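You operate a simulated robot arm through the tools that you are given. There is no shell and no other tool.

Carry out the task below with a simulated two-armed robot. There is one attempt and no reset: what you move stays moved.

Task
Open the first cabinet door from the left, take the dosing cup from the cabinet shelf and put it on the feed bench top and shut the door again. Open the first cabinet drawer from the left, take the gate grease pump and put it inside and shut the drawer again. Open the second cabinet drawer from the left, take the grey pipe bung and put it inside and shut the drawer again. Take the black hose tape on the cabinet top and put it away on the spares drawer block top. Any order will do. Set down upright: dosing cup, grey pipe bung.
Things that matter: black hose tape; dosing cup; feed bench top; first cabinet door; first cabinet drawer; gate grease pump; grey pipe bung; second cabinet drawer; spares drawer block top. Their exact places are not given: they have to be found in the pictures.

It is judged by the outcome, as a careful person would: the job done as asked, and still so three seconds after it is handed in. It fails if anything else is knocked over, pushed out of place, dropped, spilled or broken.

Robot
Two 7-joint arms with two-finger parallel grippers on one trunk, on a base that moves. Base frame: it is fixed to the floor where the robot stands at the start and does not move with it; the origin is under the middle of the robot, x ahead of it, y to its left, z up; the surface under the hand at the start is at about z = 0.95. Units: m, degrees, N and s.
The left shoulder is at the start at [0.02, 0.113, 1.422], the right one opposite. With the tool pointing down near the work surface each hand reaches from about 0.1 to 0.58 m from the robot's upright axis, wherever it stands, measured 20 degrees to its own side. Places, roughly: black hose tape (5x5x12 cm) [0.8, -0.4, 1]; dosing cup [0.5, -0.25, 0.5]; feed bench top [2.2, 2.3, 0.8]; first cabinet door [0.4, -0.1, 0.4]; first cabinet drawer [0.5, -0.2, 0.8]; gate grease pump [0.5, -0.5, 1]; grey pipe bung [0.75, -0.5, 1]; second cabinet drawer [0.1, -0.4, 0.8]; spares drawer block top [1.7, -0.7, 0.9]. Payload 1.57 kg a hand.
The TCP of each hand is the grasp point between the finger pads, 0.03 m short of the fingertips. In the tool frame z runs along the fingers and y along their closing line. The gripper opens to 0.08 m. The fingers are 0.017 m wide and 0.012 m thick; the gripper's body (0.04 by 0.082 m) begins 0.08 m behind the TCP.
Orientation is that of the tool frame in the base frame, as a unit quaternion [w, x, y, z]. With the fingers straight down and closing along the base's y, the tool's x points along the base's -x, its y along +y and its z along -z.

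Tools
- The arms move only by the tool nudge_tool. It takes "left_plan", "right_plan" or both (then of equal length, played together; a hand with none holds still); each is a list of rows, each an object (a shift or turn left out is 0, a gripper value left out holds the last) with "fingers": the finger opening in m, from 0 to 0.08; "translation": the shift along the base's x, y, z in units of 25 mm (1.0 is 25 mm), a list of three; "delta_rot": the turn, a rotation vector about the base's x, y, z in units of 5 degrees (1.0 is 5 degrees), a list of three. In form: [{"fingers": fingers, "translation": [tx, ty, tz], "delta_rot": [ax, ay, az]}, ...]. A call has 1 to 20 rows; each row shifts and turns the commanded pose from where the row before left it. A call with a number of a shift or a turn outside -1 to 1 is refused whole. Rows are played at 5 a second. More than 0.05 m and 8.6 degrees between two rows, or a gripper value outside its range, and nothing of the call is played. Where a pose cannot be reached the arm comes as near as it can. A force on the tool above 40 N (or 10 N above the force at the start of the call, whichever is more), or a blocked arm, ends the call early, and 0.2 s more pass. The fingers move at their own pace (about 0.045 m/s each) and stop on an object; they squeeze with about 35 N. The grip force told is the motor's: it shows also when the fingers shut on nothing. Time passes only in rows, and 0.2 s behind the last, so rows that do not move let the fingers close. It gives the time, the measured TCP pose, the force on the tool (base axes), the opening and the grip force at its end, in the units of the frame above (readings bear some noise), with the torque about the TCP (base axes, N m) and any sound that the robot's microphone picked up, and new pictures: "pictures" is both (left out), scene, wrist or none (wrist: the cameras of the hands that moved).
- Cameras (640 x 400 px; columns grow to the right, rows downward): "scene" is now at [0.0656, -0.0261, 1.5072]; the picture's right is [-0.42, -0.91, 0.00], its down [-0.82, 0.38, -0.42] and it looks along [0.38, -0.18, -0.91] (base axes); focal length 214 px, centre (320, 200). "left" rides on the left gripper at [0.072, 0.007, -0.122] in its tool frame; the picture's right is [-0.09, 1.00, 0.00], its down [-0.84, -0.08, -0.54] and it looks along [-0.54, -0.05, 0.84] (tool axes); focal length 238 px, centre (320, 200). "right" rides on the right gripper at [0.072, -0.007, -0.122] in its tool frame; the picture's right is [0.09, 1.00, 0.00], its down [-0.84, 0.08, -0.54] and it looks along [-0.54, 0.05, 0.84] (tool axes); focal length 238 px, centre (320, 200).
- slide_trunk(by): moves the trunk up (or, below 0, down) by that many m; the arms and the scene camera ride with it, the base frame stays. It gives what a move gives, with no picture.
- base_move(legs): drives the robot by 1 to 6 legs, each [ahead, left, turn to the left] in m, m and degrees, along the robot's own axes; the way and the turn of a leg run together, so that a leg with both is an arc; at most 1.5 m and 180 degrees a leg. The arms and the cameras ride along, it lands a little off, and it stops where it bumps. It gives what a move gives, and a new picture of the scene camera.
- turn_head(pan, tilt): turns the head with the scene camera to pan (to the left, within 80 degrees either way) and tilt (down, from -29 to 69), counted from straight ahead of the robot. It gives what a move gives, and a new picture of the scene camera.
- measure_at(camera, pixels): there is no depth. For up to 12 entries [column, row, z] of the newest picture of that camera ("zoom" is the newest enlarged one), the place [x, y] in the base frame at which the ray of that pixel passes the height z, good to about 0.003 m. No time passes.
- zoom(camera, box): a new picture of the part [left, top, right, bottom] of that camera's present view, enlarged. No time passes.
- finish_job(): hands the job in; it is judged then, once.

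Open the grippers and draw the arms clear of the work before you hand the job in, unless the task says otherwise.

The tools are called after "Emit:" by a JSON object that holds its "name" and its "arguments". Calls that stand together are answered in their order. nudge_tool: Moves the arms, as the interface text tells. Its arguments: {"type":"object","properties":{"left_plan":{"type":"array"},"right_plan":{"type":"array"},"pictures":{"type":"string","enum":["both","scene","wrist","none"]}},"required":[]} The other tools are called the same way: slide_trunk (by) moves the trunk up or down; base_move (legs) drives the base; turn_head (pan, tilt) turns the head that bears the scene camera; measure_at (camera, pixels) gives the place at which the rays of pixels pass given heights; zoom (camera, box) takes an enlarged picture of a part of a camera's view; finish_job () hands the job in.

At the start:

```text
time: 0.0
left_tcp_pos: [0.3992, 0.0408, 1.2932]
left_orientation: [0.0, -0.001, 1.0, 0.0]
left_force: [-0.9, 0.4, 0.1]
left_wrist_torque: [0.01, -0.01, 0.07]
left_opening: 0.0801
left_gripper_force: 0.0
right_tcp_pos: [0.3356, -0.3197, 1.2531]
right_orientation: [0.0, 0.0, 1.0, 0.0]
right_force: [0.5, 0.6, 0.5]
right_wrist_torque: [0.0, 0.02, 0.01]
right_opening: 0.0801
right_gripper_force: 0.0
trunk travel left (down, up): [-0.475, 0.095]
robot x, y, heading: [-0.001, 0.0, 0.1]
head pan, tilt (commanded): [-24.9, 65.1]
```

scene: 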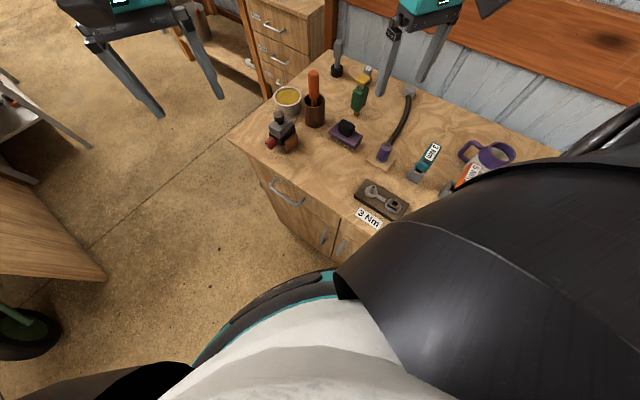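
right: 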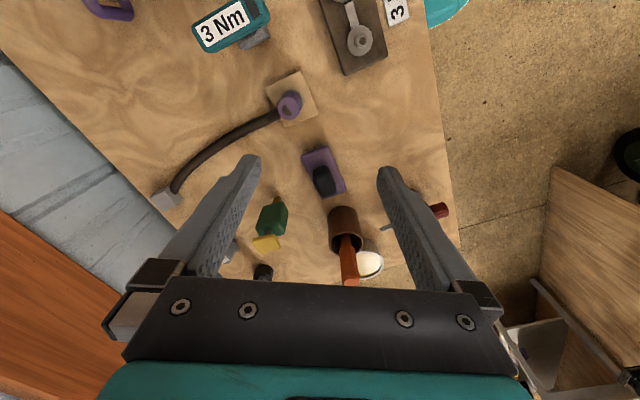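
left: 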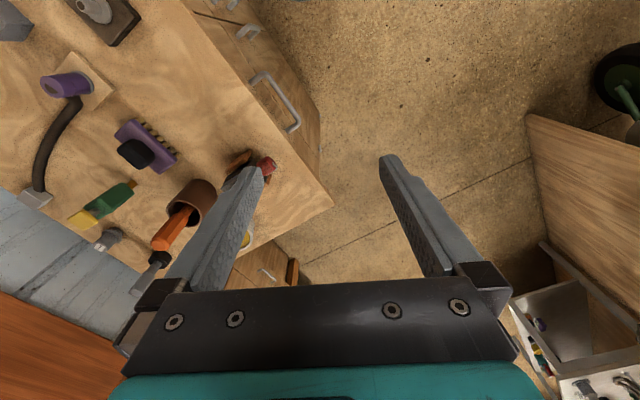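

The scene picture shows the cabinet top with several tools on it, around (280-500, 80-220). I zoom in on it to tell the objects apart.

Emit:
{"name": "zoom", "arguments": {"camera": "scene", "box": [220, 20, 460, 170]}}

Emit:
{"name": "zoom", "arguments": {"camera": "scene", "box": [230, 130, 550, 330]}}

Emit:
{"name": "zoom", "arguments": {"camera": "right", "box": [80, 0, 480, 290]}}

```text
2.67 times, centred on (340, 95) of scene
```

zoom: 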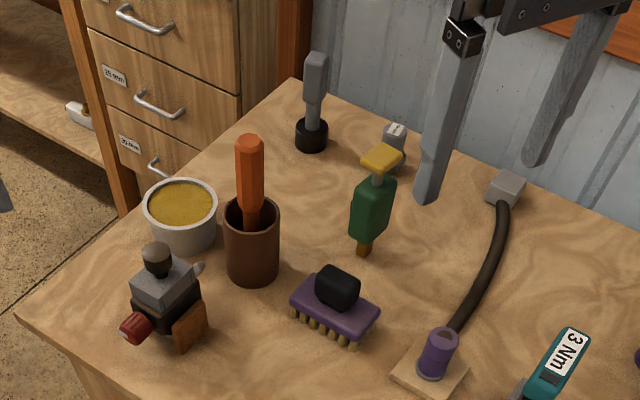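

```text
2.00 times, centred on (390, 230) of scene
```

zoom: 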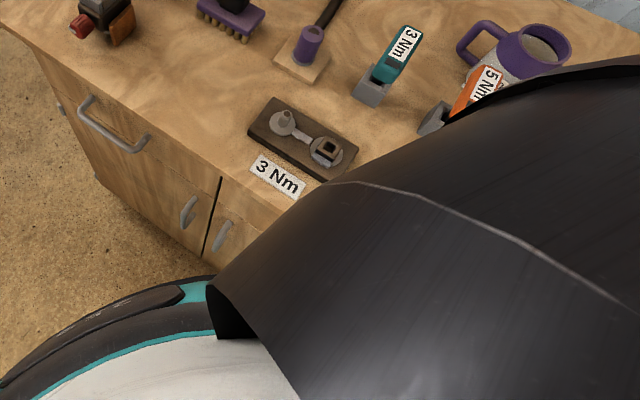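

```text
1.38 times, centred on (280, 145) of right
```

zoom: 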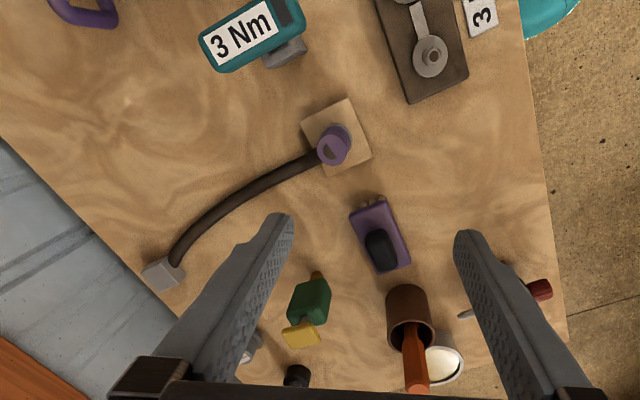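

I measure the objects at the top height: tape candidate (337,76), grey thing (367,75), green thing (358,110), hose thing, brush, etc.

Emit:
{"name": "measure_at", "arguments": {"camera": "scene", "pixels": [[337, 74, 0.95], [368, 78, 0.95], [357, 114, 0.95], [384, 158, 0.95], [409, 93, 0.95], [345, 140, 0.95], [314, 122, 0.95], [288, 108, 0.95], [283, 145, 0.95], [424, 165, 0.95], [229, 139, 0.95], [331, 50, 0.95]]}}

Emit:
{"name": "turn_head", "arguments": {"pan": -25, "tilt": 40}}

```text
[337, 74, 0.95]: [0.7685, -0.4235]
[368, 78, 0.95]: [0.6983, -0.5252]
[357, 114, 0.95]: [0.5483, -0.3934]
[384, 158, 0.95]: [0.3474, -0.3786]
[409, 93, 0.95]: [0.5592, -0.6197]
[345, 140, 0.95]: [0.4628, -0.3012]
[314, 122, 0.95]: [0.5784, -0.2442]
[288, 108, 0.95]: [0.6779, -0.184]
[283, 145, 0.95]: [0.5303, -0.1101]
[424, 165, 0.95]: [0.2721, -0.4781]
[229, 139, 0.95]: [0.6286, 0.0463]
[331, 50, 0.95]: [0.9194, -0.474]
```

```text
time: 0.9
left_tcp_pos: [0.3994, 0.0403, 1.2928]
left_orientation: [0.0, -0.001, 1.0, 0.0]
left_force: [-0.3, -0.3, 0.0]
left_wrist_torque: [-0.01, 0.03, 0.02]
left_opening: 0.08
left_gripper_force: 0.1
right_tcp_pos: [0.3347, -0.3187, 1.2536]
right_orientation: [0.0, -0.001, 1.0, 0.0]
right_force: [0.0, 0.1, 0.8]
right_wrist_torque: [-0.01, 0.01, 0.03]
right_opening: 0.08
right_gripper_force: 0.0
trunk travel left (down, up): [-0.475, 0.095]
robot x, y, heading: [-0.0005, -0.0012, -0.1]
head pan, tilt (commanded): [-25.0, 40.0]
```

scene: 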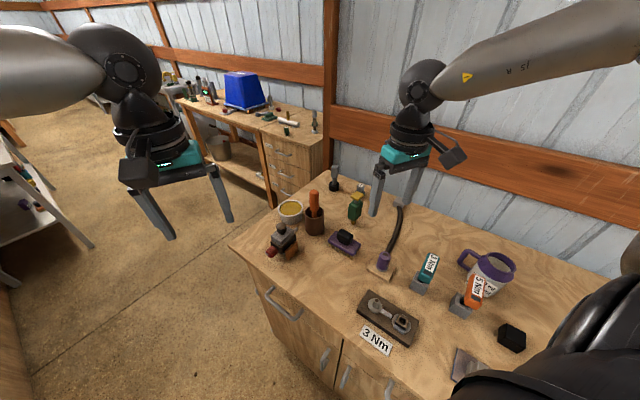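

The cabinet lies obliquely to the robot; I look around with the head to see the whole cabinet, the bench and the spares block.

Emit:
{"name": "zoom", "arguments": {"camera": "scene", "box": [220, 160, 540, 360]}}

Emit:
{"name": "zoom", "arguments": {"camera": "scene", "box": [160, 60, 360, 210]}}

Emit:
{"name": "turn_head", "arguments": {"pan": -70, "tilt": 55}}

Emit:
{"name": "turn_head", "arguments": {"pan": 45, "tilt": 25}}

```text
2.00 times, centred on (380, 260) of scene
```

zoom: 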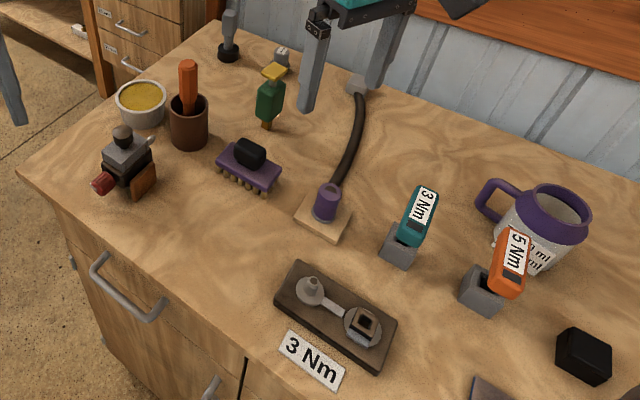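

```text
2.67 times, centred on (260, 135) of scene
```

zoom: 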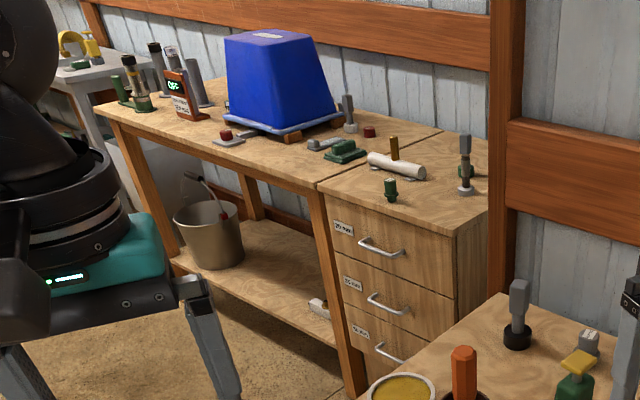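

```text
time: 2.0
left_tcp_pos: [0.399, 0.0408, 1.2926]
left_orientation: [0.0, -0.001, 1.0, 0.0]
left_force: [0.2, -0.7, 0.2]
left_wrist_torque: [0.0, 0.0, -0.03]
left_opening: 0.0799
left_gripper_force: 0.1
right_tcp_pos: [0.3352, -0.3187, 1.2544]
right_orientation: [0.0, 0.0, 1.0, 0.0]
right_force: [-0.4, -0.3, 0.5]
right_wrist_torque: [-0.02, 0.01, -0.03]
right_opening: 0.0802
right_gripper_force: 0.0
trunk travel left (down, up): [-0.475, 0.095]
robot x, y, heading: [0.0035, 0.0011, 0.0]
head pan, tilt (commanded): [-70.0, 55.0]
```

scene: 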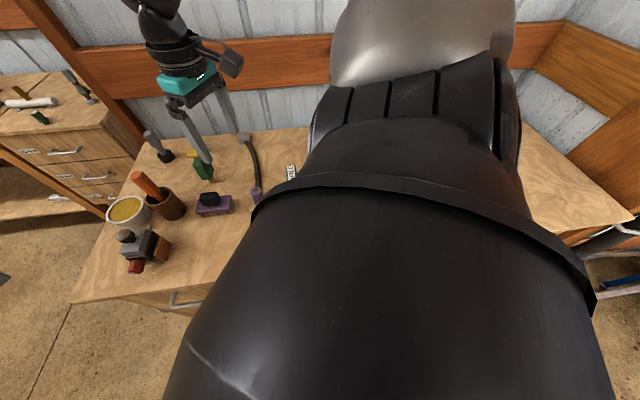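

```text
time: 4.0
left_tcp_pos: [0.3996, 0.041, 1.2932]
left_orientation: [0.0, 0.0, 1.0, 0.001]
left_force: [0.6, 1.3, 0.4]
left_wrist_torque: [-0.03, -0.04, 0.0]
left_opening: 0.0801
left_gripper_force: 0.0
right_tcp_pos: [0.3355, -0.3185, 1.2526]
right_orientation: [0.0, 0.001, 1.0, 0.0]
right_force: [-0.2, 1.0, -0.2]
right_wrist_torque: [-0.01, 0.01, 0.0]
right_opening: 0.0798
right_gripper_force: 0.1
trunk travel left (down, up): [-0.475, 0.095]
robot x, y, heading: [0.0022, -0.0023, 0.1]
head pan, tilt (commanded): [45.0, 25.0]
```

scene: 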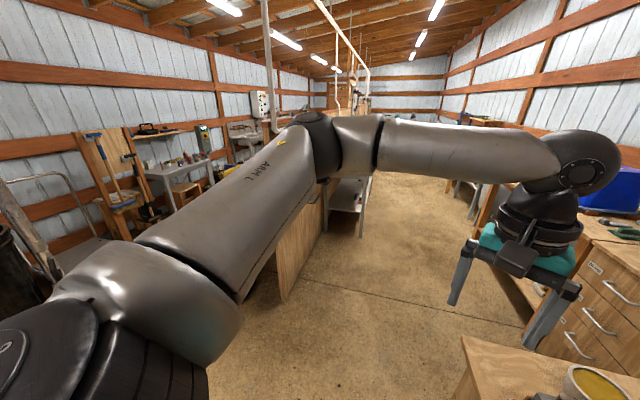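

I look ahead toward where the feed bench should be (2.2, 2.3).

Emit:
{"name": "turn_head", "arguments": {"pan": 15, "tilt": 30}}

Emit:
{"name": "turn_head", "arguments": {"pan": 75, "tilt": 40}}

```text
time: 4.9
left_tcp_pos: [0.3995, 0.0413, 1.2928]
left_orientation: [0.0, -0.001, 1.0, -0.001]
left_force: [0.7, 0.2, 1.2]
left_wrist_torque: [-0.02, -0.01, 0.02]
left_opening: 0.0799
left_gripper_force: 0.0
right_tcp_pos: [0.3339, -0.3177, 1.2545]
right_orientation: [-0.001, 0.0, 1.0, 0.0]
right_force: [0.1, 0.2, 0.7]
right_wrist_torque: [0.0, 0.03, 0.0]
right_opening: 0.0799
right_gripper_force: 0.1
trunk travel left (down, up): [-0.475, 0.095]
robot x, y, heading: [0.002, 0.0014, 0.2]
head pan, tilt (commanded): [15.0, 30.0]
```

scene: 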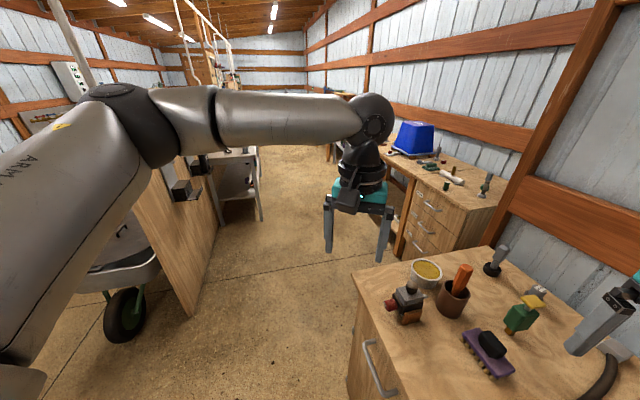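

```text
time: 6.2
left_tcp_pos: [0.3998, 0.0414, 1.2927]
left_orientation: [0.0, -0.001, 1.0, 0.0]
left_force: [0.3, 0.0, -0.3]
left_wrist_torque: [-0.01, 0.02, -0.04]
left_opening: 0.0801
left_gripper_force: 0.0
right_tcp_pos: [0.3352, -0.3188, 1.2532]
right_orientation: [0.0, 0.001, 1.0, 0.0]
right_force: [0.1, 0.5, -0.4]
right_wrist_torque: [-0.01, -0.01, -0.03]
right_opening: 0.0799
right_gripper_force: 0.0
trunk travel left (down, up): [-0.475, 0.095]
robot x, y, heading: [-0.0016, 0.004, 0.2]
head pan, tilt (commanded): [75.0, 40.0]
```

scene: 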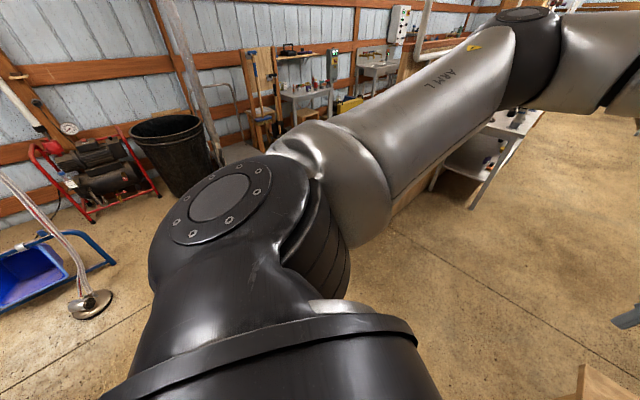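

I look back down at the cabinet to measure its front edge and drawers.

Emit:
{"name": "turn_head", "arguments": {"pan": -25, "tilt": 55}}

Emit:
{"name": "zoom", "arguments": {"camera": "scene", "box": [220, 140, 540, 340]}}

```text
time: 8.0
left_tcp_pos: [0.3991, 0.0413, 1.2918]
left_orientation: [0.0, 0.0, 1.0, 0.0]
left_force: [0.7, -0.3, -1.1]
left_wrist_torque: [-0.04, 0.01, 0.0]
left_opening: 0.0801
left_gripper_force: 0.0
right_tcp_pos: [0.3351, -0.3184, 1.2528]
right_orientation: [0.0, 0.0, 1.0, 0.0]
right_force: [0.1, -0.2, -0.6]
right_wrist_torque: [0.0, 0.01, 0.01]
right_opening: 0.0801
right_gripper_force: 0.1
trunk travel left (down, up): [-0.475, 0.095]
robot x, y, heading: [-0.0008, -0.0027, 0.1]
head pan, tilt (commanded): [-25.0, 55.0]
```

scene: 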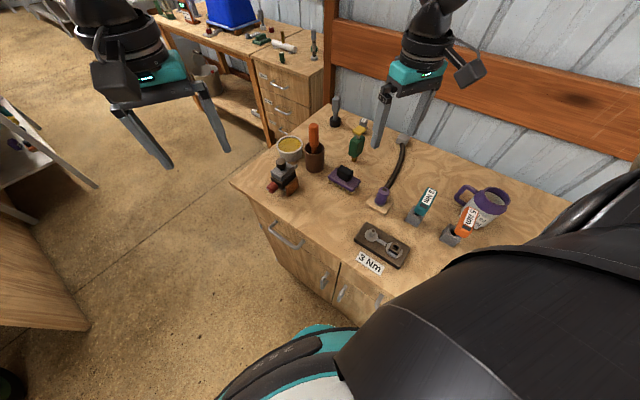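

```text
2.00 times, centred on (380, 240) of scene
```

zoom: 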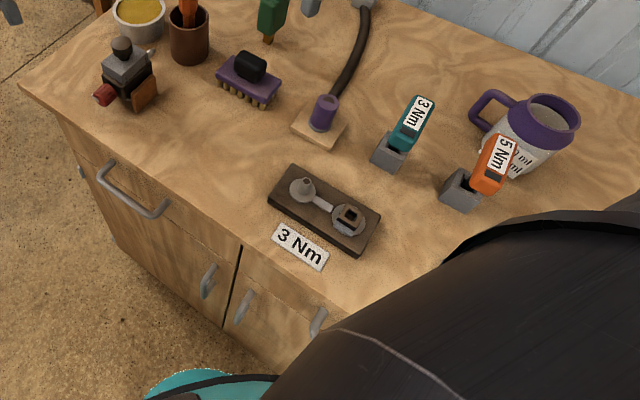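

I measure the front top edge and the handle positions in the zoomed view: corner (20,88), edge (238,243), (330,315); drawer handle ends (105,170),(162,213).

Emit:
{"name": "measure_at", "arguments": {"camera": "zoom", "pixels": [[20, 88, 0.95], [130, 165, 0.95], [240, 243, 0.95], [325, 303, 0.95], [105, 172, 0.82], [162, 213, 0.82], [208, 285, 0.6], [242, 310, 0.6]]}}

Emit:
{"name": "measure_at", "arguments": {"camera": "scene", "pixels": [[230, 183, 0.95], [312, 106, 0.95], [570, 205, 0.95], [292, 160, 0.95]]}}

```text
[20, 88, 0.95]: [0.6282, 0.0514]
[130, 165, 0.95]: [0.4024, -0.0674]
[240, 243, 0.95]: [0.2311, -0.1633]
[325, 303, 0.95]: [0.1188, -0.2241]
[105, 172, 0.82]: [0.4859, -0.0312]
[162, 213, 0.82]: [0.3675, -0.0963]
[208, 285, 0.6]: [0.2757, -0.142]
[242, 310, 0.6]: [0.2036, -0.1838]
```

```text
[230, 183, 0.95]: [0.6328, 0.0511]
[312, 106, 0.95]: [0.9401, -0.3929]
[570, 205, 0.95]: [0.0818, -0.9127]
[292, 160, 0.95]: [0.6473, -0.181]
```

I zoom in on the right wrist view for a closer look at the candidates: green-yellow object (270,215), hose object, and grey bung.

Emit:
{"name": "zoom", "arguments": {"camera": "right", "box": [140, 60, 340, 190]}}

Emit:
{"name": "zoom", "arguments": {"camera": "right", "box": [220, 180, 380, 285]}}

Emit:
{"name": "zoom", "arguments": {"camera": "scene", "box": [320, 90, 440, 165]}}

Emit:
{"name": "zoom", "arguments": {"camera": "scene", "box": [250, 120, 370, 195]}}

```text
3.08 times, centred on (240, 125) of right
```

zoom: 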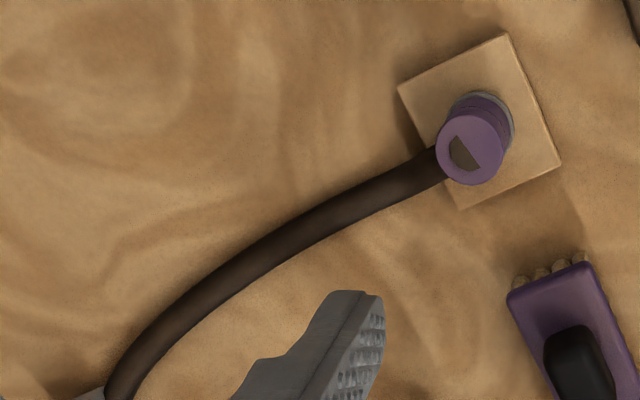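

```text
3.81 times, centred on (300, 232) of right
```

zoom: 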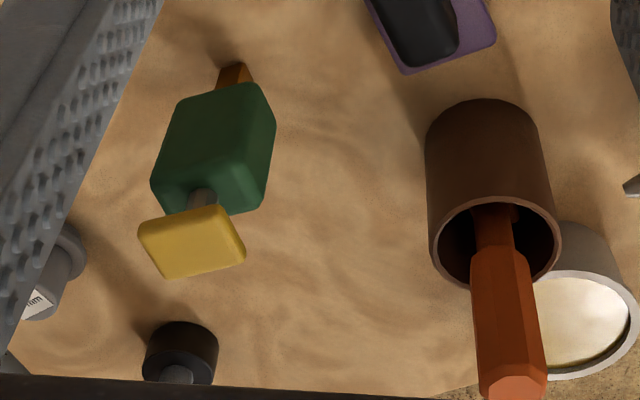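

```text
5.33 times, centred on (380, 128) of scene
```

zoom: 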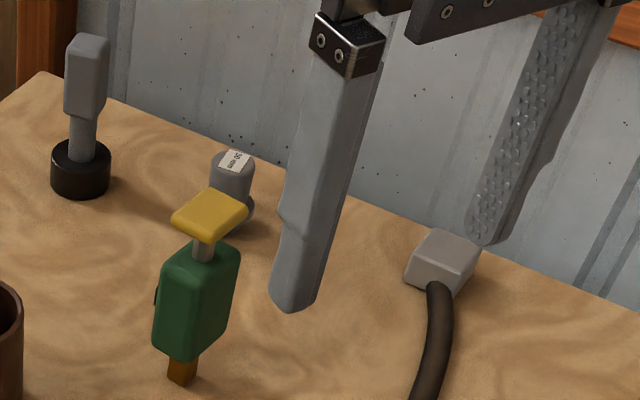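

```text
5.33 times, centred on (310, 158) of scene
```

zoom: 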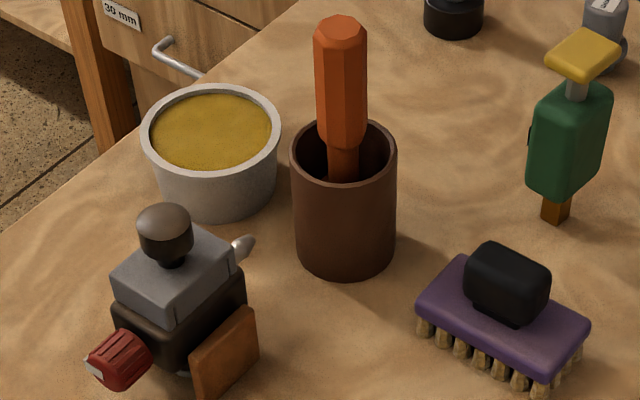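

I triangulate the green object and the hose object by measuring the same points in the scene and right wrist pictures.

Emit:
{"name": "measure_at", "arguments": {"camera": "scene", "pixels": [[354, 160, 0.95], [354, 160, 0.97], [359, 130, 0.95], [359, 130, 1.0], [359, 130, 1.05], [356, 150, 0.95], [356, 150, 1.0]]}}

Emit:
{"name": "measure_at", "arguments": {"camera": "right", "pixels": [[279, 197, 0.95], [279, 197, 0.97], [268, 243, 0.95], [268, 243, 1.0], [268, 243, 1.05], [273, 216, 0.95], [273, 216, 1.0]]}}

```text
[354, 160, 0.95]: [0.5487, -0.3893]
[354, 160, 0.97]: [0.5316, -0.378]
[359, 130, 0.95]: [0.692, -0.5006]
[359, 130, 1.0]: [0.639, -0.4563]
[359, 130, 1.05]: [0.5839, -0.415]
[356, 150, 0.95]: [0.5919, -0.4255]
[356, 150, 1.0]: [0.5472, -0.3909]
```

```text
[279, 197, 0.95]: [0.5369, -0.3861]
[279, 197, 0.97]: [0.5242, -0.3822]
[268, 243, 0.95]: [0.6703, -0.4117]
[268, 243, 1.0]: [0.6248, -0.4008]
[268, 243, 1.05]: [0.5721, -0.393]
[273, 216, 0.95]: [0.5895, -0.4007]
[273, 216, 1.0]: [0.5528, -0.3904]
```

I check where the wooden partition stands on the floor (85,325) and re-measure the bung and tape bases, before driving.

Emit:
{"name": "measure_at", "arguments": {"camera": "scene", "pixels": [[85, 328, 0.0], [0, 325, 0.0], [4, 212, 0.8], [364, 132, 0.95], [335, 125, 0.95], [404, 138, 0.95], [378, 207, 0.95]]}}

Emit:
{"name": "turn_head", "arguments": {"pan": 35, "tilt": 50}}

Emit:
{"name": "turn_head", "arguments": {"pan": 80, "tilt": 15}}

Emit:
{"name": "turn_head", "arguments": {"pan": -80, "tilt": 20}}

```text
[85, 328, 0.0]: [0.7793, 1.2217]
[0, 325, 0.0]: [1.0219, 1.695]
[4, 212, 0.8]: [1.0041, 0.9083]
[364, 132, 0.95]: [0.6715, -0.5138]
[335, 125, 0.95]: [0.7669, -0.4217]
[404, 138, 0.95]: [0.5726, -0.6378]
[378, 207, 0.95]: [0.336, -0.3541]
```

```text
time: 9.3
left_tcp_pos: [0.399, 0.0415, 1.2943]
left_orientation: [-0.001, -0.001, 1.0, -0.001]
left_force: [-1.1, 0.1, -0.6]
left_wrist_torque: [-0.02, -0.02, 0.0]
left_opening: 0.08
left_gripper_force: 0.1
right_tcp_pos: [0.3353, -0.3175, 1.2527]
right_orientation: [0.0, -0.001, 1.0, 0.0]
right_force: [-0.9, 0.5, -0.3]
right_wrist_torque: [0.04, -0.03, 0.0]
right_opening: 0.0801
right_gripper_force: 0.1
trunk travel left (down, up): [-0.475, 0.095]
robot x, y, heading: [0.0006, 0.0, 0.2]
head pan, tilt (commanded): [35.0, 50.0]
```

scene: 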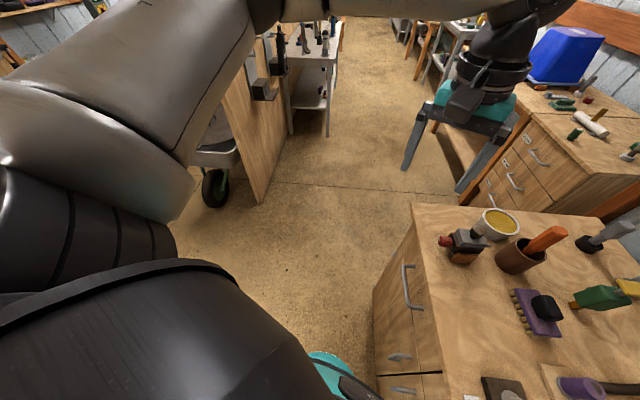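

```text
time: 10.4
left_tcp_pos: [0.3992, 0.0405, 1.2931]
left_orientation: [0.0, -0.001, 1.0, 0.0]
left_force: [0.5, 0.3, 0.7]
left_wrist_torque: [0.01, -0.04, 0.01]
left_opening: 0.0801
left_gripper_force: 0.1
right_tcp_pos: [0.335, -0.3178, 1.2532]
right_orientation: [0.0, 0.0, 1.0, 0.0]
right_force: [-0.1, -0.2, 0.7]
right_wrist_torque: [-0.04, -0.01, 0.02]
right_opening: 0.0802
right_gripper_force: 0.0
trunk travel left (down, up): [-0.475, 0.095]
robot x, y, heading: [-0.006, 0.0021, -0.1]
head pan, tilt (commanded): [80.0, 15.0]
```

scene: 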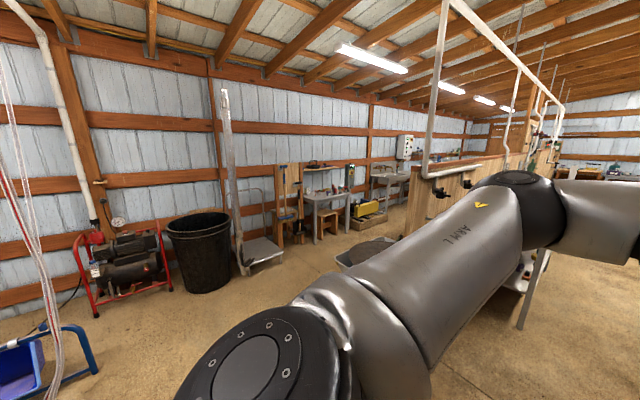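

```text
time: 12.8
left_tcp_pos: [0.399, 0.0411, 1.2924]
left_orientation: [0.0, -0.001, 1.0, -0.001]
left_force: [0.3, -0.4, -0.7]
left_wrist_torque: [-0.04, 0.02, -0.01]
left_opening: 0.0801
left_gripper_force: 0.1
right_tcp_pos: [0.3347, -0.3182, 1.2529]
right_orientation: [0.0, 0.0, 1.0, 0.0]
right_force: [-0.6, 0.0, 0.3]
right_wrist_torque: [0.0, 0.0, 0.01]
right_opening: 0.0803
right_gripper_force: 0.0
trunk travel left (down, up): [-0.475, 0.095]
robot x, y, heading: [-0.0017, 0.0004, 0.2]
head pan, tilt (commanded): [-80.0, 20.0]
```

scene: 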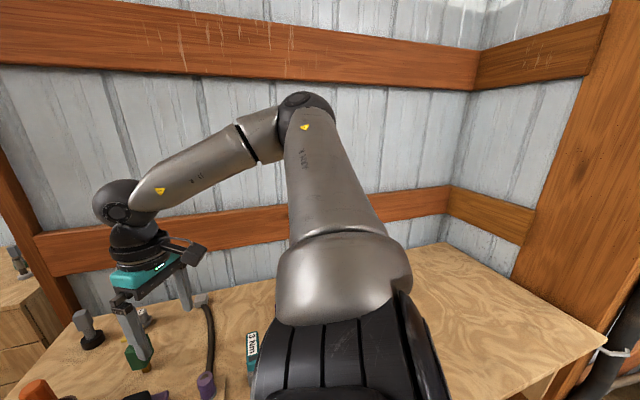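

The floor to the left is free, so I back off to about (0.03, 0.41) and turn to face the cabinet front (heading about -61.6°).

Emit:
{"name": "base_move", "arguments": {"legs": [[0.03, 0.42, 0], [0, 0, -61.6]]}}

Emit:
{"name": "turn_head", "arguments": {"pan": 0, "tilt": 45}}

```text
time: 18.1
left_tcp_pos: [0.2631, 0.0958, 1.2932]
left_orientation: [-0.001, 0.498, 0.867, 0.0]
left_force: [-0.4, -0.1, 0.2]
left_wrist_torque: [0.0, 0.0, 0.01]
left_opening: 0.0801
left_gripper_force: 0.0
right_tcp_pos: [-0.0797, -0.0295, 1.2535]
right_orientation: [0.0, 0.498, 0.867, 0.0]
right_force: [0.2, -0.8, 0.6]
right_wrist_torque: [-0.01, -0.03, 0.01]
right_opening: 0.0797
right_gripper_force: 0.0
trunk travel left (down, up): [-0.475, 0.095]
robot x, y, heading: [0.0249, 0.4218, -59.8]
head pan, tilt (commanded): [-80.0, 20.0]
```

scene: 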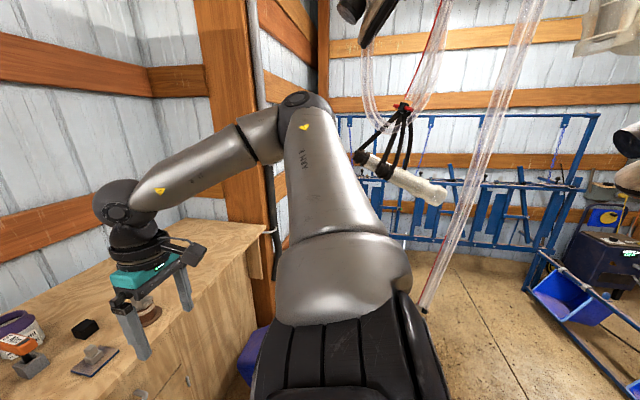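

```text
time: 19.6
left_tcp_pos: [0.2639, 0.0962, 1.2928]
left_orientation: [0.0, 0.498, 0.867, 0.0]
left_force: [0.5, -0.2, -0.6]
left_wrist_torque: [-0.02, 0.02, 0.01]
left_opening: 0.0802
left_gripper_force: 0.1
right_tcp_pos: [-0.0794, -0.0306, 1.2535]
right_orientation: [0.0, 0.499, 0.866, -0.001]
right_force: [-0.6, -0.3, -0.5]
right_wrist_torque: [-0.04, -0.02, -0.01]
right_opening: 0.0797
right_gripper_force: 0.0
trunk travel left (down, up): [-0.475, 0.095]
robot x, y, heading: [0.0264, 0.4206, -59.8]
head pan, tilt (commanded): [0.0, 45.0]
```

scene: 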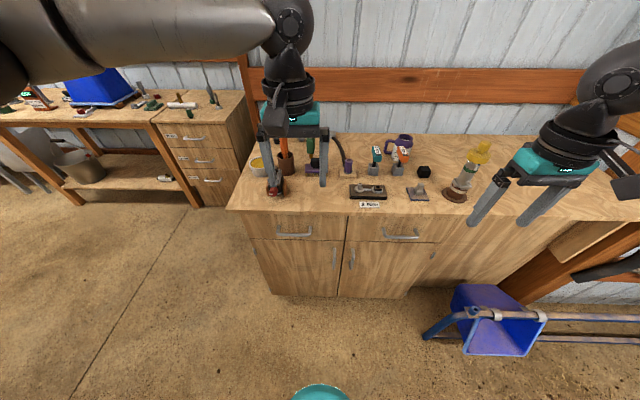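

Now the whole front is visible: drawers at (295,228) and (400,232), doors below with handles (335,257),(352,255). I zoom for details and measure the front.

Emit:
{"name": "zoom", "arguments": {"camera": "scene", "box": [220, 190, 460, 310]}}

Emit:
{"name": "zoom", "arguments": {"camera": "scene", "box": [230, 100, 510, 220]}}

Emit:
{"name": "measure_at", "arguments": {"camera": "scene", "pixels": [[225, 208, 0.95], [345, 214, 0.95], [560, 222, 0.95], [246, 133, 0.95], [336, 138, 0.95], [455, 195, 0.95], [265, 294, 0.0], [337, 297, 0.0]]}}

```text
2.67 times, centred on (340, 250) of scene
```

zoom: 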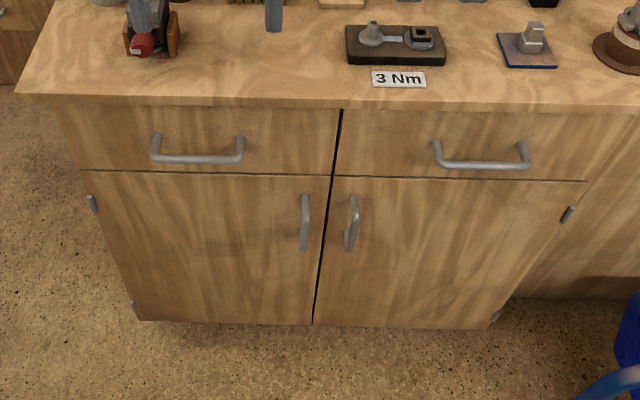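

```text
2.29 times, centred on (370, 160) of scene
```

zoom: 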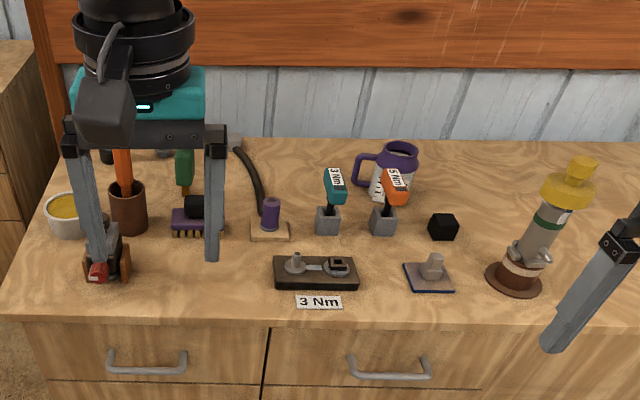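

```text
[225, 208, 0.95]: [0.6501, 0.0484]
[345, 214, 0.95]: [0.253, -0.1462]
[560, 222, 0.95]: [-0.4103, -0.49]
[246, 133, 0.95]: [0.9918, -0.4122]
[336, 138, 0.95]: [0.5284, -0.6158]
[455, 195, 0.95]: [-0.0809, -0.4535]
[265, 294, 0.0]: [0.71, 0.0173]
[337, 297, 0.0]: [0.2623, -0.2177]
```

I look at the spares block and its bench more closely to understand the item families.

Emit:
{"name": "turn_head", "arguments": {"pan": 45, "tilt": 30}}

Emit:
{"name": "zoom", "arguments": {"camera": "scene", "box": [320, 120, 640, 320]}}

```text
time: 20.7
left_tcp_pos: [0.2638, 0.0955, 1.2924]
left_orientation: [0.0, 0.497, 0.868, 0.001]
left_force: [0.3, -0.2, -0.2]
left_wrist_torque: [0.0, 0.0, -0.02]
left_opening: 0.0798
left_gripper_force: 0.0
right_tcp_pos: [-0.0796, -0.0301, 1.2541]
right_orientation: [0.0, 0.498, 0.867, 0.0]
right_force: [-0.3, -0.2, -0.8]
right_wrist_torque: [-0.01, 0.02, -0.01]
right_opening: 0.0799
right_gripper_force: 0.1
trunk travel left (down, up): [-0.475, 0.095]
robot x, y, heading: [0.0249, 0.4213, -59.9]
head pan, tilt (commanded): [45.0, 30.0]
```

scene: 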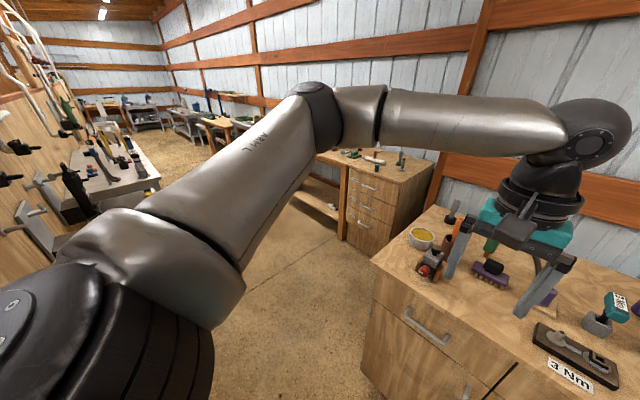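

```text
2.00 times, centred on (480, 220) of scene
```

zoom: 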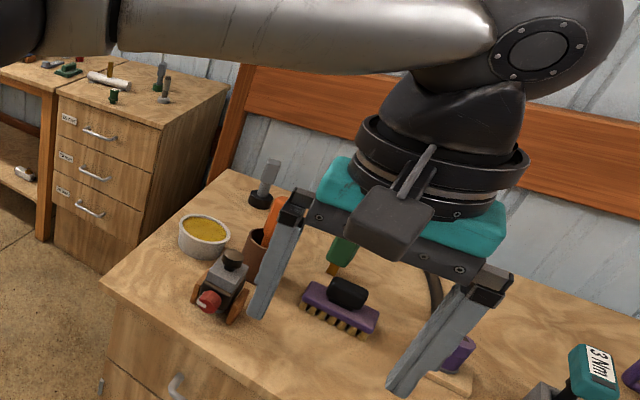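

I zoom on the table at left (110,170), the likely feed bench.

Emit:
{"name": "zoom", "arguments": {"camera": "scene", "box": [0, 80, 200, 230]}}

Emit:
{"name": "measure_at", "arguments": {"camera": "scene", "pixels": [[160, 178, 0.8], [110, 200, 0.8], [120, 140, 0.8], [140, 160, 0.8], [80, 150, 0.8], [390, 157, 0.9], [430, 160, 0.9], [355, 158, 0.9], [400, 183, 0.9]]}}

Emit:
{"name": "turn_head", "arguments": {"pan": 80, "tilt": 35}}

```text
2.67 times, centred on (100, 155) of scene
```

zoom: 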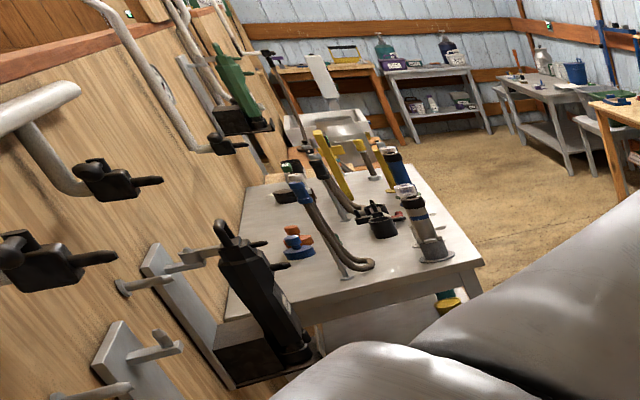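

```text
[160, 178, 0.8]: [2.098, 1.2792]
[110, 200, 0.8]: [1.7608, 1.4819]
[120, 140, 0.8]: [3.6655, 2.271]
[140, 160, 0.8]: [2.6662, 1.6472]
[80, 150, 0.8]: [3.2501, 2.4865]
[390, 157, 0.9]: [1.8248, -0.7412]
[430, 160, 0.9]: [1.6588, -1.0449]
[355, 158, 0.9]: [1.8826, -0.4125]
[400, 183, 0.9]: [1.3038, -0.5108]
```

```text
time: 21.8
left_tcp_pos: [0.2629, 0.0953, 1.2911]
left_orientation: [0.001, 0.498, 0.867, 0.0]
left_force: [-0.6, -0.4, -0.3]
left_wrist_torque: [0.02, 0.01, 0.0]
left_opening: 0.0799
left_gripper_force: 0.0
right_tcp_pos: [-0.079, -0.0299, 1.2525]
right_orientation: [0.0, 0.499, 0.867, 0.001]
right_force: [-0.8, 0.5, -0.6]
right_wrist_torque: [-0.03, 0.01, 0.0]
right_opening: 0.0804
right_gripper_force: 0.0
trunk travel left (down, up): [-0.475, 0.095]
robot x, y, heading: [0.0295, 0.4211, -59.8]
head pan, tilt (commanded): [80.0, 35.0]
```

scene: 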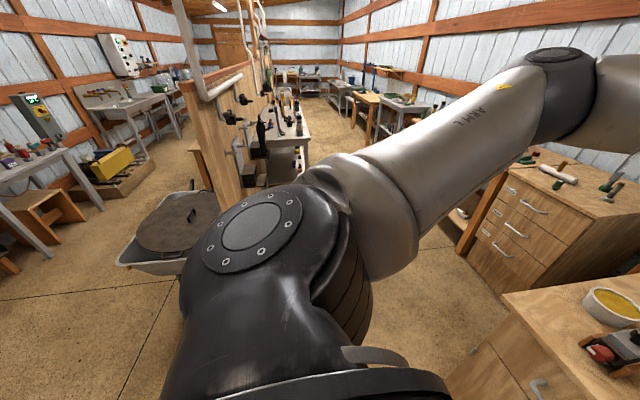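

I measure the tables in this view: the left one with coloured bottles near (30,165), the sink one (130,105), and the one right of the partition (285,130).

Emit:
{"name": "measure_at", "arguments": {"camera": "scene", "pixels": [[62, 150, 0.8], [10, 175, 0.8], [40, 160, 0.8], [130, 105, 0.8], [310, 136, 0.8], [275, 137, 0.8], [290, 120, 0.8], [250, 185, 0.0], [244, 188, 0.3], [300, 105, 0.8]]}}

Emit:
{"name": "zoom", "arguments": {"camera": "scene", "box": [0, 80, 320, 280]}}

Emit:
{"name": "zoom", "arguments": {"camera": "scene", "box": [200, 60, 360, 200]}}

```text
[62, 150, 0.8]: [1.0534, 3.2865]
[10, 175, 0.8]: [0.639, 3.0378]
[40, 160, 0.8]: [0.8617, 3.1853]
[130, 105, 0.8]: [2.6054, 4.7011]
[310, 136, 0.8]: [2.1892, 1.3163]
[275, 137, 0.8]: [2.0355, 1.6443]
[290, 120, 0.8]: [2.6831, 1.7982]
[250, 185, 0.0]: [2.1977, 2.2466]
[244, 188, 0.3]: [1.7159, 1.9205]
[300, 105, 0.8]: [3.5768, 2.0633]
```

```text
2.00 times, centred on (160, 180) of scene
```

zoom: 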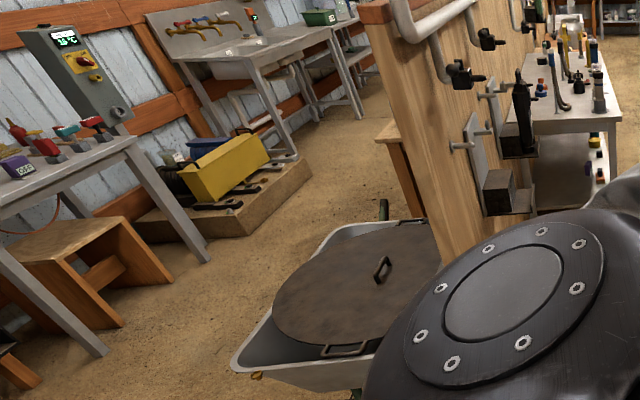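

```text
2.86 times, centred on (280, 130) of scene
```

zoom: 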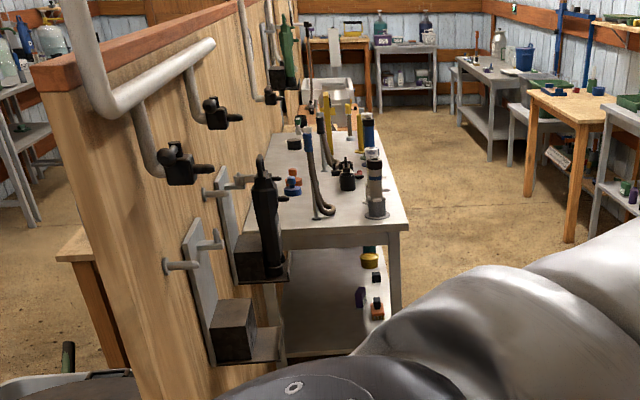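

The feed bench is evidently the wooden table on the far side of the partition. I go back to the cabinet and measure its front accurately in an enlarged view.

Emit:
{"name": "turn_head", "arguments": {"pan": 0, "tilt": 45}}

Emit:
{"name": "zoom", "arguments": {"camera": "scene", "box": [215, 195, 335, 270]}}

Emit:
{"name": "measure_at", "arguments": {"camera": "zoom", "pixels": [[58, 70, 0.95], [300, 85, 0.95], [600, 101, 0.95]]}}

Emit:
{"name": "zoom", "arguments": {"camera": "scene", "box": [335, 195, 455, 270]}}

```text
time: 23.3
left_tcp_pos: [0.2636, 0.0951, 1.2932]
left_orientation: [0.0, 0.498, 0.867, 0.0]
left_force: [-0.2, 0.3, 0.3]
left_wrist_torque: [-0.03, 0.0, -0.02]
left_opening: 0.0802
left_gripper_force: 0.1
right_tcp_pos: [-0.0784, -0.0291, 1.2525]
right_orientation: [-0.001, 0.498, 0.867, 0.0]
right_force: [-0.1, 0.5, -0.4]
right_wrist_torque: [0.03, 0.0, 0.02]
right_opening: 0.0799
right_gripper_force: 0.0
trunk travel left (down, up): [-0.475, 0.095]
robot x, y, heading: [0.0287, 0.4158, -59.8]
head pan, tilt (commanded): [0.0, 45.0]
```

scene: 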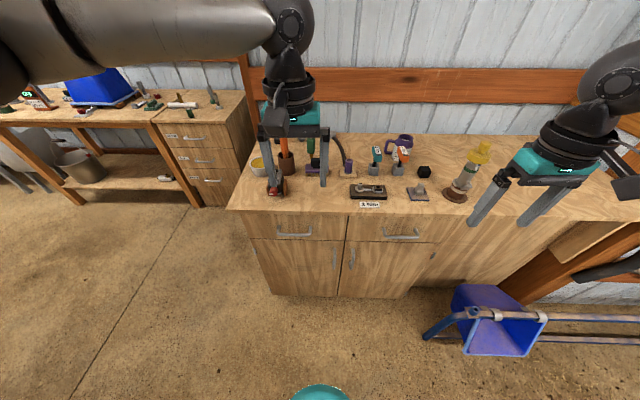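

```text
5.33 times, centred on (275, 232) of scene
```

zoom: 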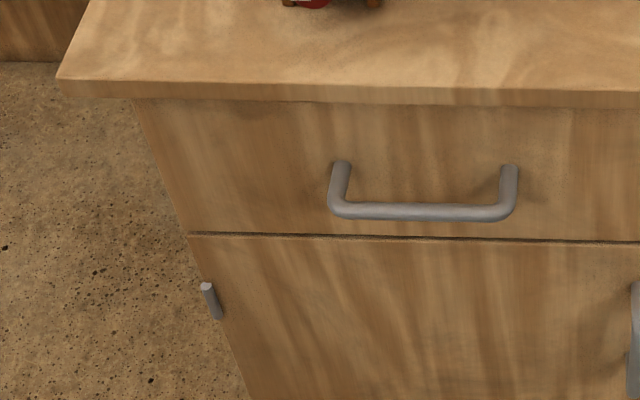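

```text
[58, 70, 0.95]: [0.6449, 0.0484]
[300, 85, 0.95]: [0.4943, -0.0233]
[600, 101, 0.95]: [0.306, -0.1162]
```

```text
5.33 times, centred on (395, 232) of scene
```

zoom: 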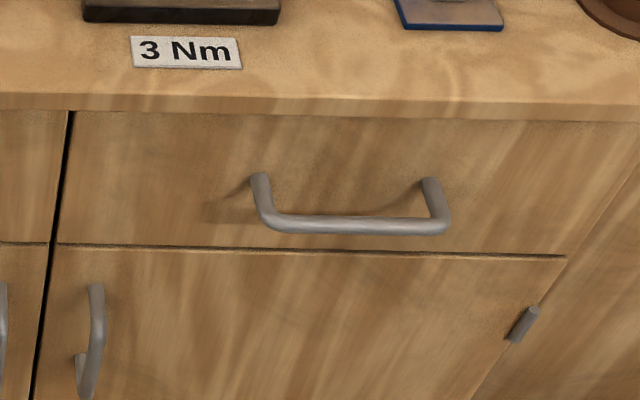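

I measure more edge points in the second zoom and the handle's points with trial heights.

Emit:
{"name": "measure_at", "arguments": {"camera": "zoom", "pixels": [[5, 93, 0.95], [320, 100, 0.95], [635, 106, 0.95], [350, 226, 0.85], [350, 226, 0.8], [262, 180, 0.85], [262, 180, 0.8], [430, 184, 0.85], [430, 184, 0.8], [566, 256, 0.8], [566, 256, 0.7]]}}

Emit:
{"name": "zoom", "arguments": {"camera": "scene", "box": [500, 180, 640, 260]}}

```text
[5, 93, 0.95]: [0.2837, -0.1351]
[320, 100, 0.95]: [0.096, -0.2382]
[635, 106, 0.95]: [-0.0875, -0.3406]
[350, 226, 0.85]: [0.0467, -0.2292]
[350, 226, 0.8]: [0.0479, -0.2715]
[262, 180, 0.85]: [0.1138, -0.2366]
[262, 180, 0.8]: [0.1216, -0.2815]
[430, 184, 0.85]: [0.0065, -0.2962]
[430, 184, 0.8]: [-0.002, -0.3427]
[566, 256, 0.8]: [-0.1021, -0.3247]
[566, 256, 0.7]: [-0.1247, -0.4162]
```

```text
4.57 times, centred on (570, 220) of scene
```

zoom: 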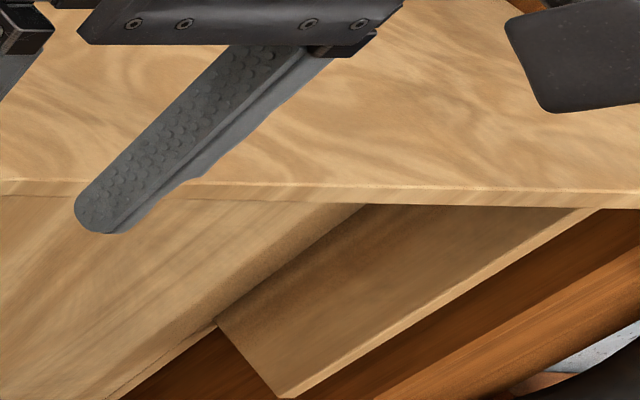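

I measure the spares block's foot and top corners in the present picture: bottom (203,207), (238,206), top corners (155,123), (245,122), (165,92), (242,92).

Emit:
{"name": "measure_at", "arguments": {"camera": "scene", "pixels": [[203, 207, 0.0], [238, 206, 0.0], [151, 124, 0.9], [228, 124, 0.9], [165, 92, 0.9], [242, 92, 0.9], [83, 205, 0.0], [245, 128, 0.9]]}}

Emit:
{"name": "zoom", "arguments": {"camera": "scene", "box": [130, 60, 290, 220]}}

```text
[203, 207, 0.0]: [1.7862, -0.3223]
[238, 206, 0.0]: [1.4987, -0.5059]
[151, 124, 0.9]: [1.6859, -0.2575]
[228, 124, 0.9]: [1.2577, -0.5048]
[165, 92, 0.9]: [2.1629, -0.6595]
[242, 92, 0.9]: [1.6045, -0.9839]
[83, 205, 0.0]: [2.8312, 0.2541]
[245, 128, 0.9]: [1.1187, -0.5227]
```

```text
2.50 times, centred on (210, 140) of scene
```

zoom: 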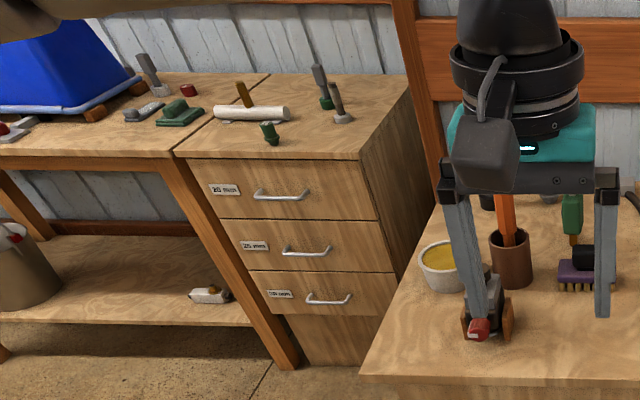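

The two hands hang about 0.2 m in front of the cabinet front, so lowering the trunk is clear. I lower it 0.3 m to see the drawer and door handles at a flatter angle.

Emit:
{"name": "slide_trunk", "arguments": {"by": -0.3}}

Emit:
{"name": "turn_head", "arguments": {"pan": 0, "tilt": 35}}

Emit:
{"name": "zoom", "arguments": {"camera": "scene", "box": [220, 160, 460, 310]}}

```text
time: 26.3
left_tcp_pos: [0.2636, 0.0961, 0.9933]
left_orientation: [0.001, 0.498, 0.867, -0.001]
left_force: [1.1, 0.2, -0.2]
left_wrist_torque: [0.02, -0.01, -0.02]
left_opening: 0.0798
left_gripper_force: 0.1
right_tcp_pos: [-0.0788, -0.0296, 0.9532]
right_orientation: [-0.001, 0.498, 0.867, 0.0]
right_force: [0.8, 0.3, 0.3]
right_wrist_torque: [-0.01, -0.03, -0.01]
right_opening: 0.0801
right_gripper_force: 0.1
trunk travel left (down, up): [-0.175, 0.395]
robot x, y, heading: [0.0258, 0.4231, -60.0]
head pan, tilt (commanded): [0.0, 45.0]
```

```text
time: 27.0
left_tcp_pos: [0.2641, 0.0955, 0.9929]
left_orientation: [0.0, 0.498, 0.867, 0.0]
left_force: [0.2, 0.0, 0.4]
left_wrist_torque: [-0.01, -0.03, -0.02]
left_opening: 0.0802
left_gripper_force: 0.1
right_tcp_pos: [-0.0801, -0.0303, 0.9534]
right_orientation: [0.0, 0.498, 0.867, 0.0]
right_force: [-0.7, 0.0, -0.5]
right_wrist_torque: [-0.02, 0.01, -0.04]
right_opening: 0.0797
right_gripper_force: 0.1
trunk travel left (down, up): [-0.175, 0.395]
robot x, y, heading: [0.0285, 0.4194, -60.1]
head pan, tilt (commanded): [0.0, 35.0]
```

scene: 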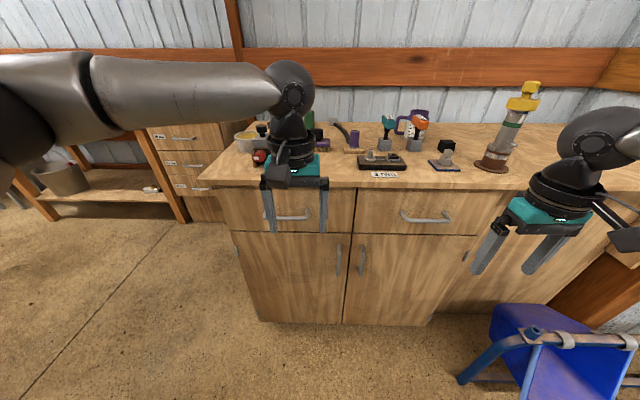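

```text
2.67 times, centred on (340, 235) of scene
```

zoom: 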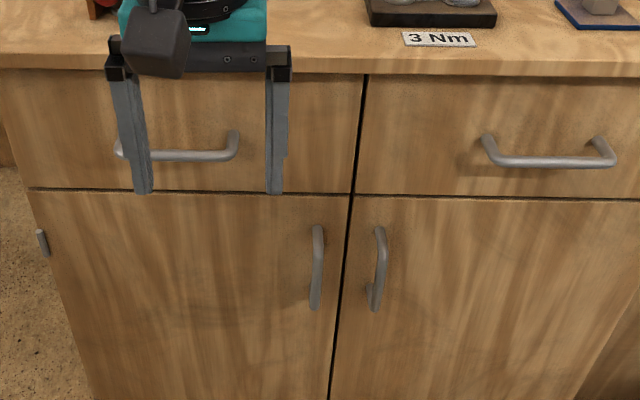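

I measure the same handle points in this flatter view to triangulate: drawer 2 mounts (487,140), (597,142), bar (550,162); drawer 1 right mount (234,135), bar (195,155); door 1 handle top (319,230), bottom (314,305).

Emit:
{"name": "measure_at", "arguments": {"camera": "zoom", "pixels": [[487, 140, 0.85], [487, 140, 0.8], [597, 142, 0.85], [597, 142, 0.8], [550, 162, 0.85], [550, 162, 0.8], [234, 135, 0.85], [200, 156, 0.85], [319, 230, 0.7], [319, 230, 0.65], [314, 305, 0.6], [314, 305, 0.55]]}}

Emit:
{"name": "measure_at", "arguments": {"camera": "zoom", "pixels": [[200, 156, 0.8], [234, 135, 0.8], [365, 73, 0.95], [365, 73, 0.92], [349, 193, 0.8], [349, 193, 0.75], [30, 190, 0.8], [30, 190, 0.75], [318, 265, 0.65], [318, 265, 0.6]]}}

```text
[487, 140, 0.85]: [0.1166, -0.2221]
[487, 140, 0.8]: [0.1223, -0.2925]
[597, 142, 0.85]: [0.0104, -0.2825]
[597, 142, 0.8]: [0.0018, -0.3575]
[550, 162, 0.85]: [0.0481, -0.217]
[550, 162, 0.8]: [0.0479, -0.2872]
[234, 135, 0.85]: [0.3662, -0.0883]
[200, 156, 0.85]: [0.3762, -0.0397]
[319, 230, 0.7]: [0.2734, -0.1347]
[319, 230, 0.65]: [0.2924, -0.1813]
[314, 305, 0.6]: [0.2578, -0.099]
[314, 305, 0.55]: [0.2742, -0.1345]
```

```text
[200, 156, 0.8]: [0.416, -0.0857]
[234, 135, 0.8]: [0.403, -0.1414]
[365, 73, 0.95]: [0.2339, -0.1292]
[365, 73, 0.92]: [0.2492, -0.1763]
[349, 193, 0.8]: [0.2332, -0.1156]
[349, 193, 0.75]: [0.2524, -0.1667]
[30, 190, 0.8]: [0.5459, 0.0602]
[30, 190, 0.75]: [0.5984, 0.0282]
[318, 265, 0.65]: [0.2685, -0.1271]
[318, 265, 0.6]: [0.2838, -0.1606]
```

I now know the front well (handles at z≈0.825, door handle at z≈0.63, s≈0.41 along the front). I shift the base a bit to the right, square it up, and lower the trunk for the door.

Emit:
{"name": "base_move", "arguments": {"legs": [[0.0, -0.12, -2.3]]}}

Emit:
{"name": "slide_trunk", "arguments": {"by": -0.17}}

```text
time: 28.2
left_tcp_pos: [0.1471, 0.0297, 0.9926]
left_orientation: [0.001, 0.514, 0.858, 0.0]
left_force: [-0.7, -0.3, 0.2]
left_wrist_torque: [0.03, -0.05, 0.01]
left_opening: 0.0801
left_gripper_force: 0.0
right_tcp_pos: [-0.2003, -0.0838, 0.953]
right_orientation: [0.001, 0.515, 0.857, 0.001]
right_force: [0.0, 0.3, -1.1]
right_wrist_torque: [0.02, -0.06, -0.02]
right_opening: 0.0802
right_gripper_force: 0.1
trunk travel left (down, up): [-0.175, 0.395]
robot x, y, heading: [-0.0757, 0.3603, -62.0]
head pan, tilt (commanded): [0.0, 35.0]
```

scene: 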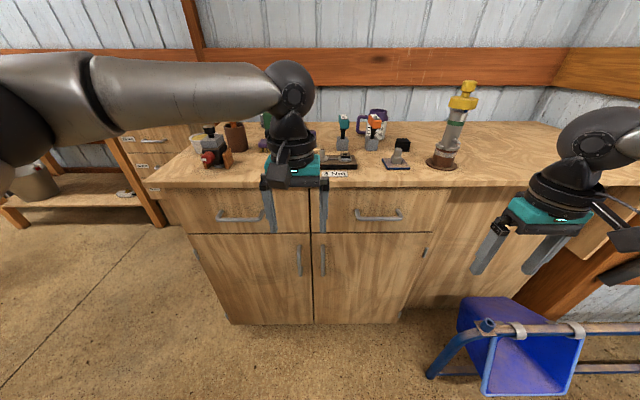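

```text
time: 30.1
left_tcp_pos: [0.1466, 0.031, 0.8229]
left_orientation: [0.0, 0.515, 0.857, 0.0]
left_force: [-0.1, 0.5, 0.0]
left_wrist_torque: [-0.01, 0.04, 0.0]
left_opening: 0.0802
left_gripper_force: 0.1
right_tcp_pos: [-0.1995, -0.0838, 0.7838]
right_orientation: [0.001, 0.514, 0.858, 0.0]
right_force: [0.1, 0.5, -0.5]
right_wrist_torque: [-0.02, 0.02, -0.02]
right_opening: 0.08
right_gripper_force: 0.1
trunk travel left (down, up): [-0.005, 0.565]
robot x, y, heading: [-0.0773, 0.3643, -61.9]
head pan, tilt (commanded): [0.0, 35.0]
```

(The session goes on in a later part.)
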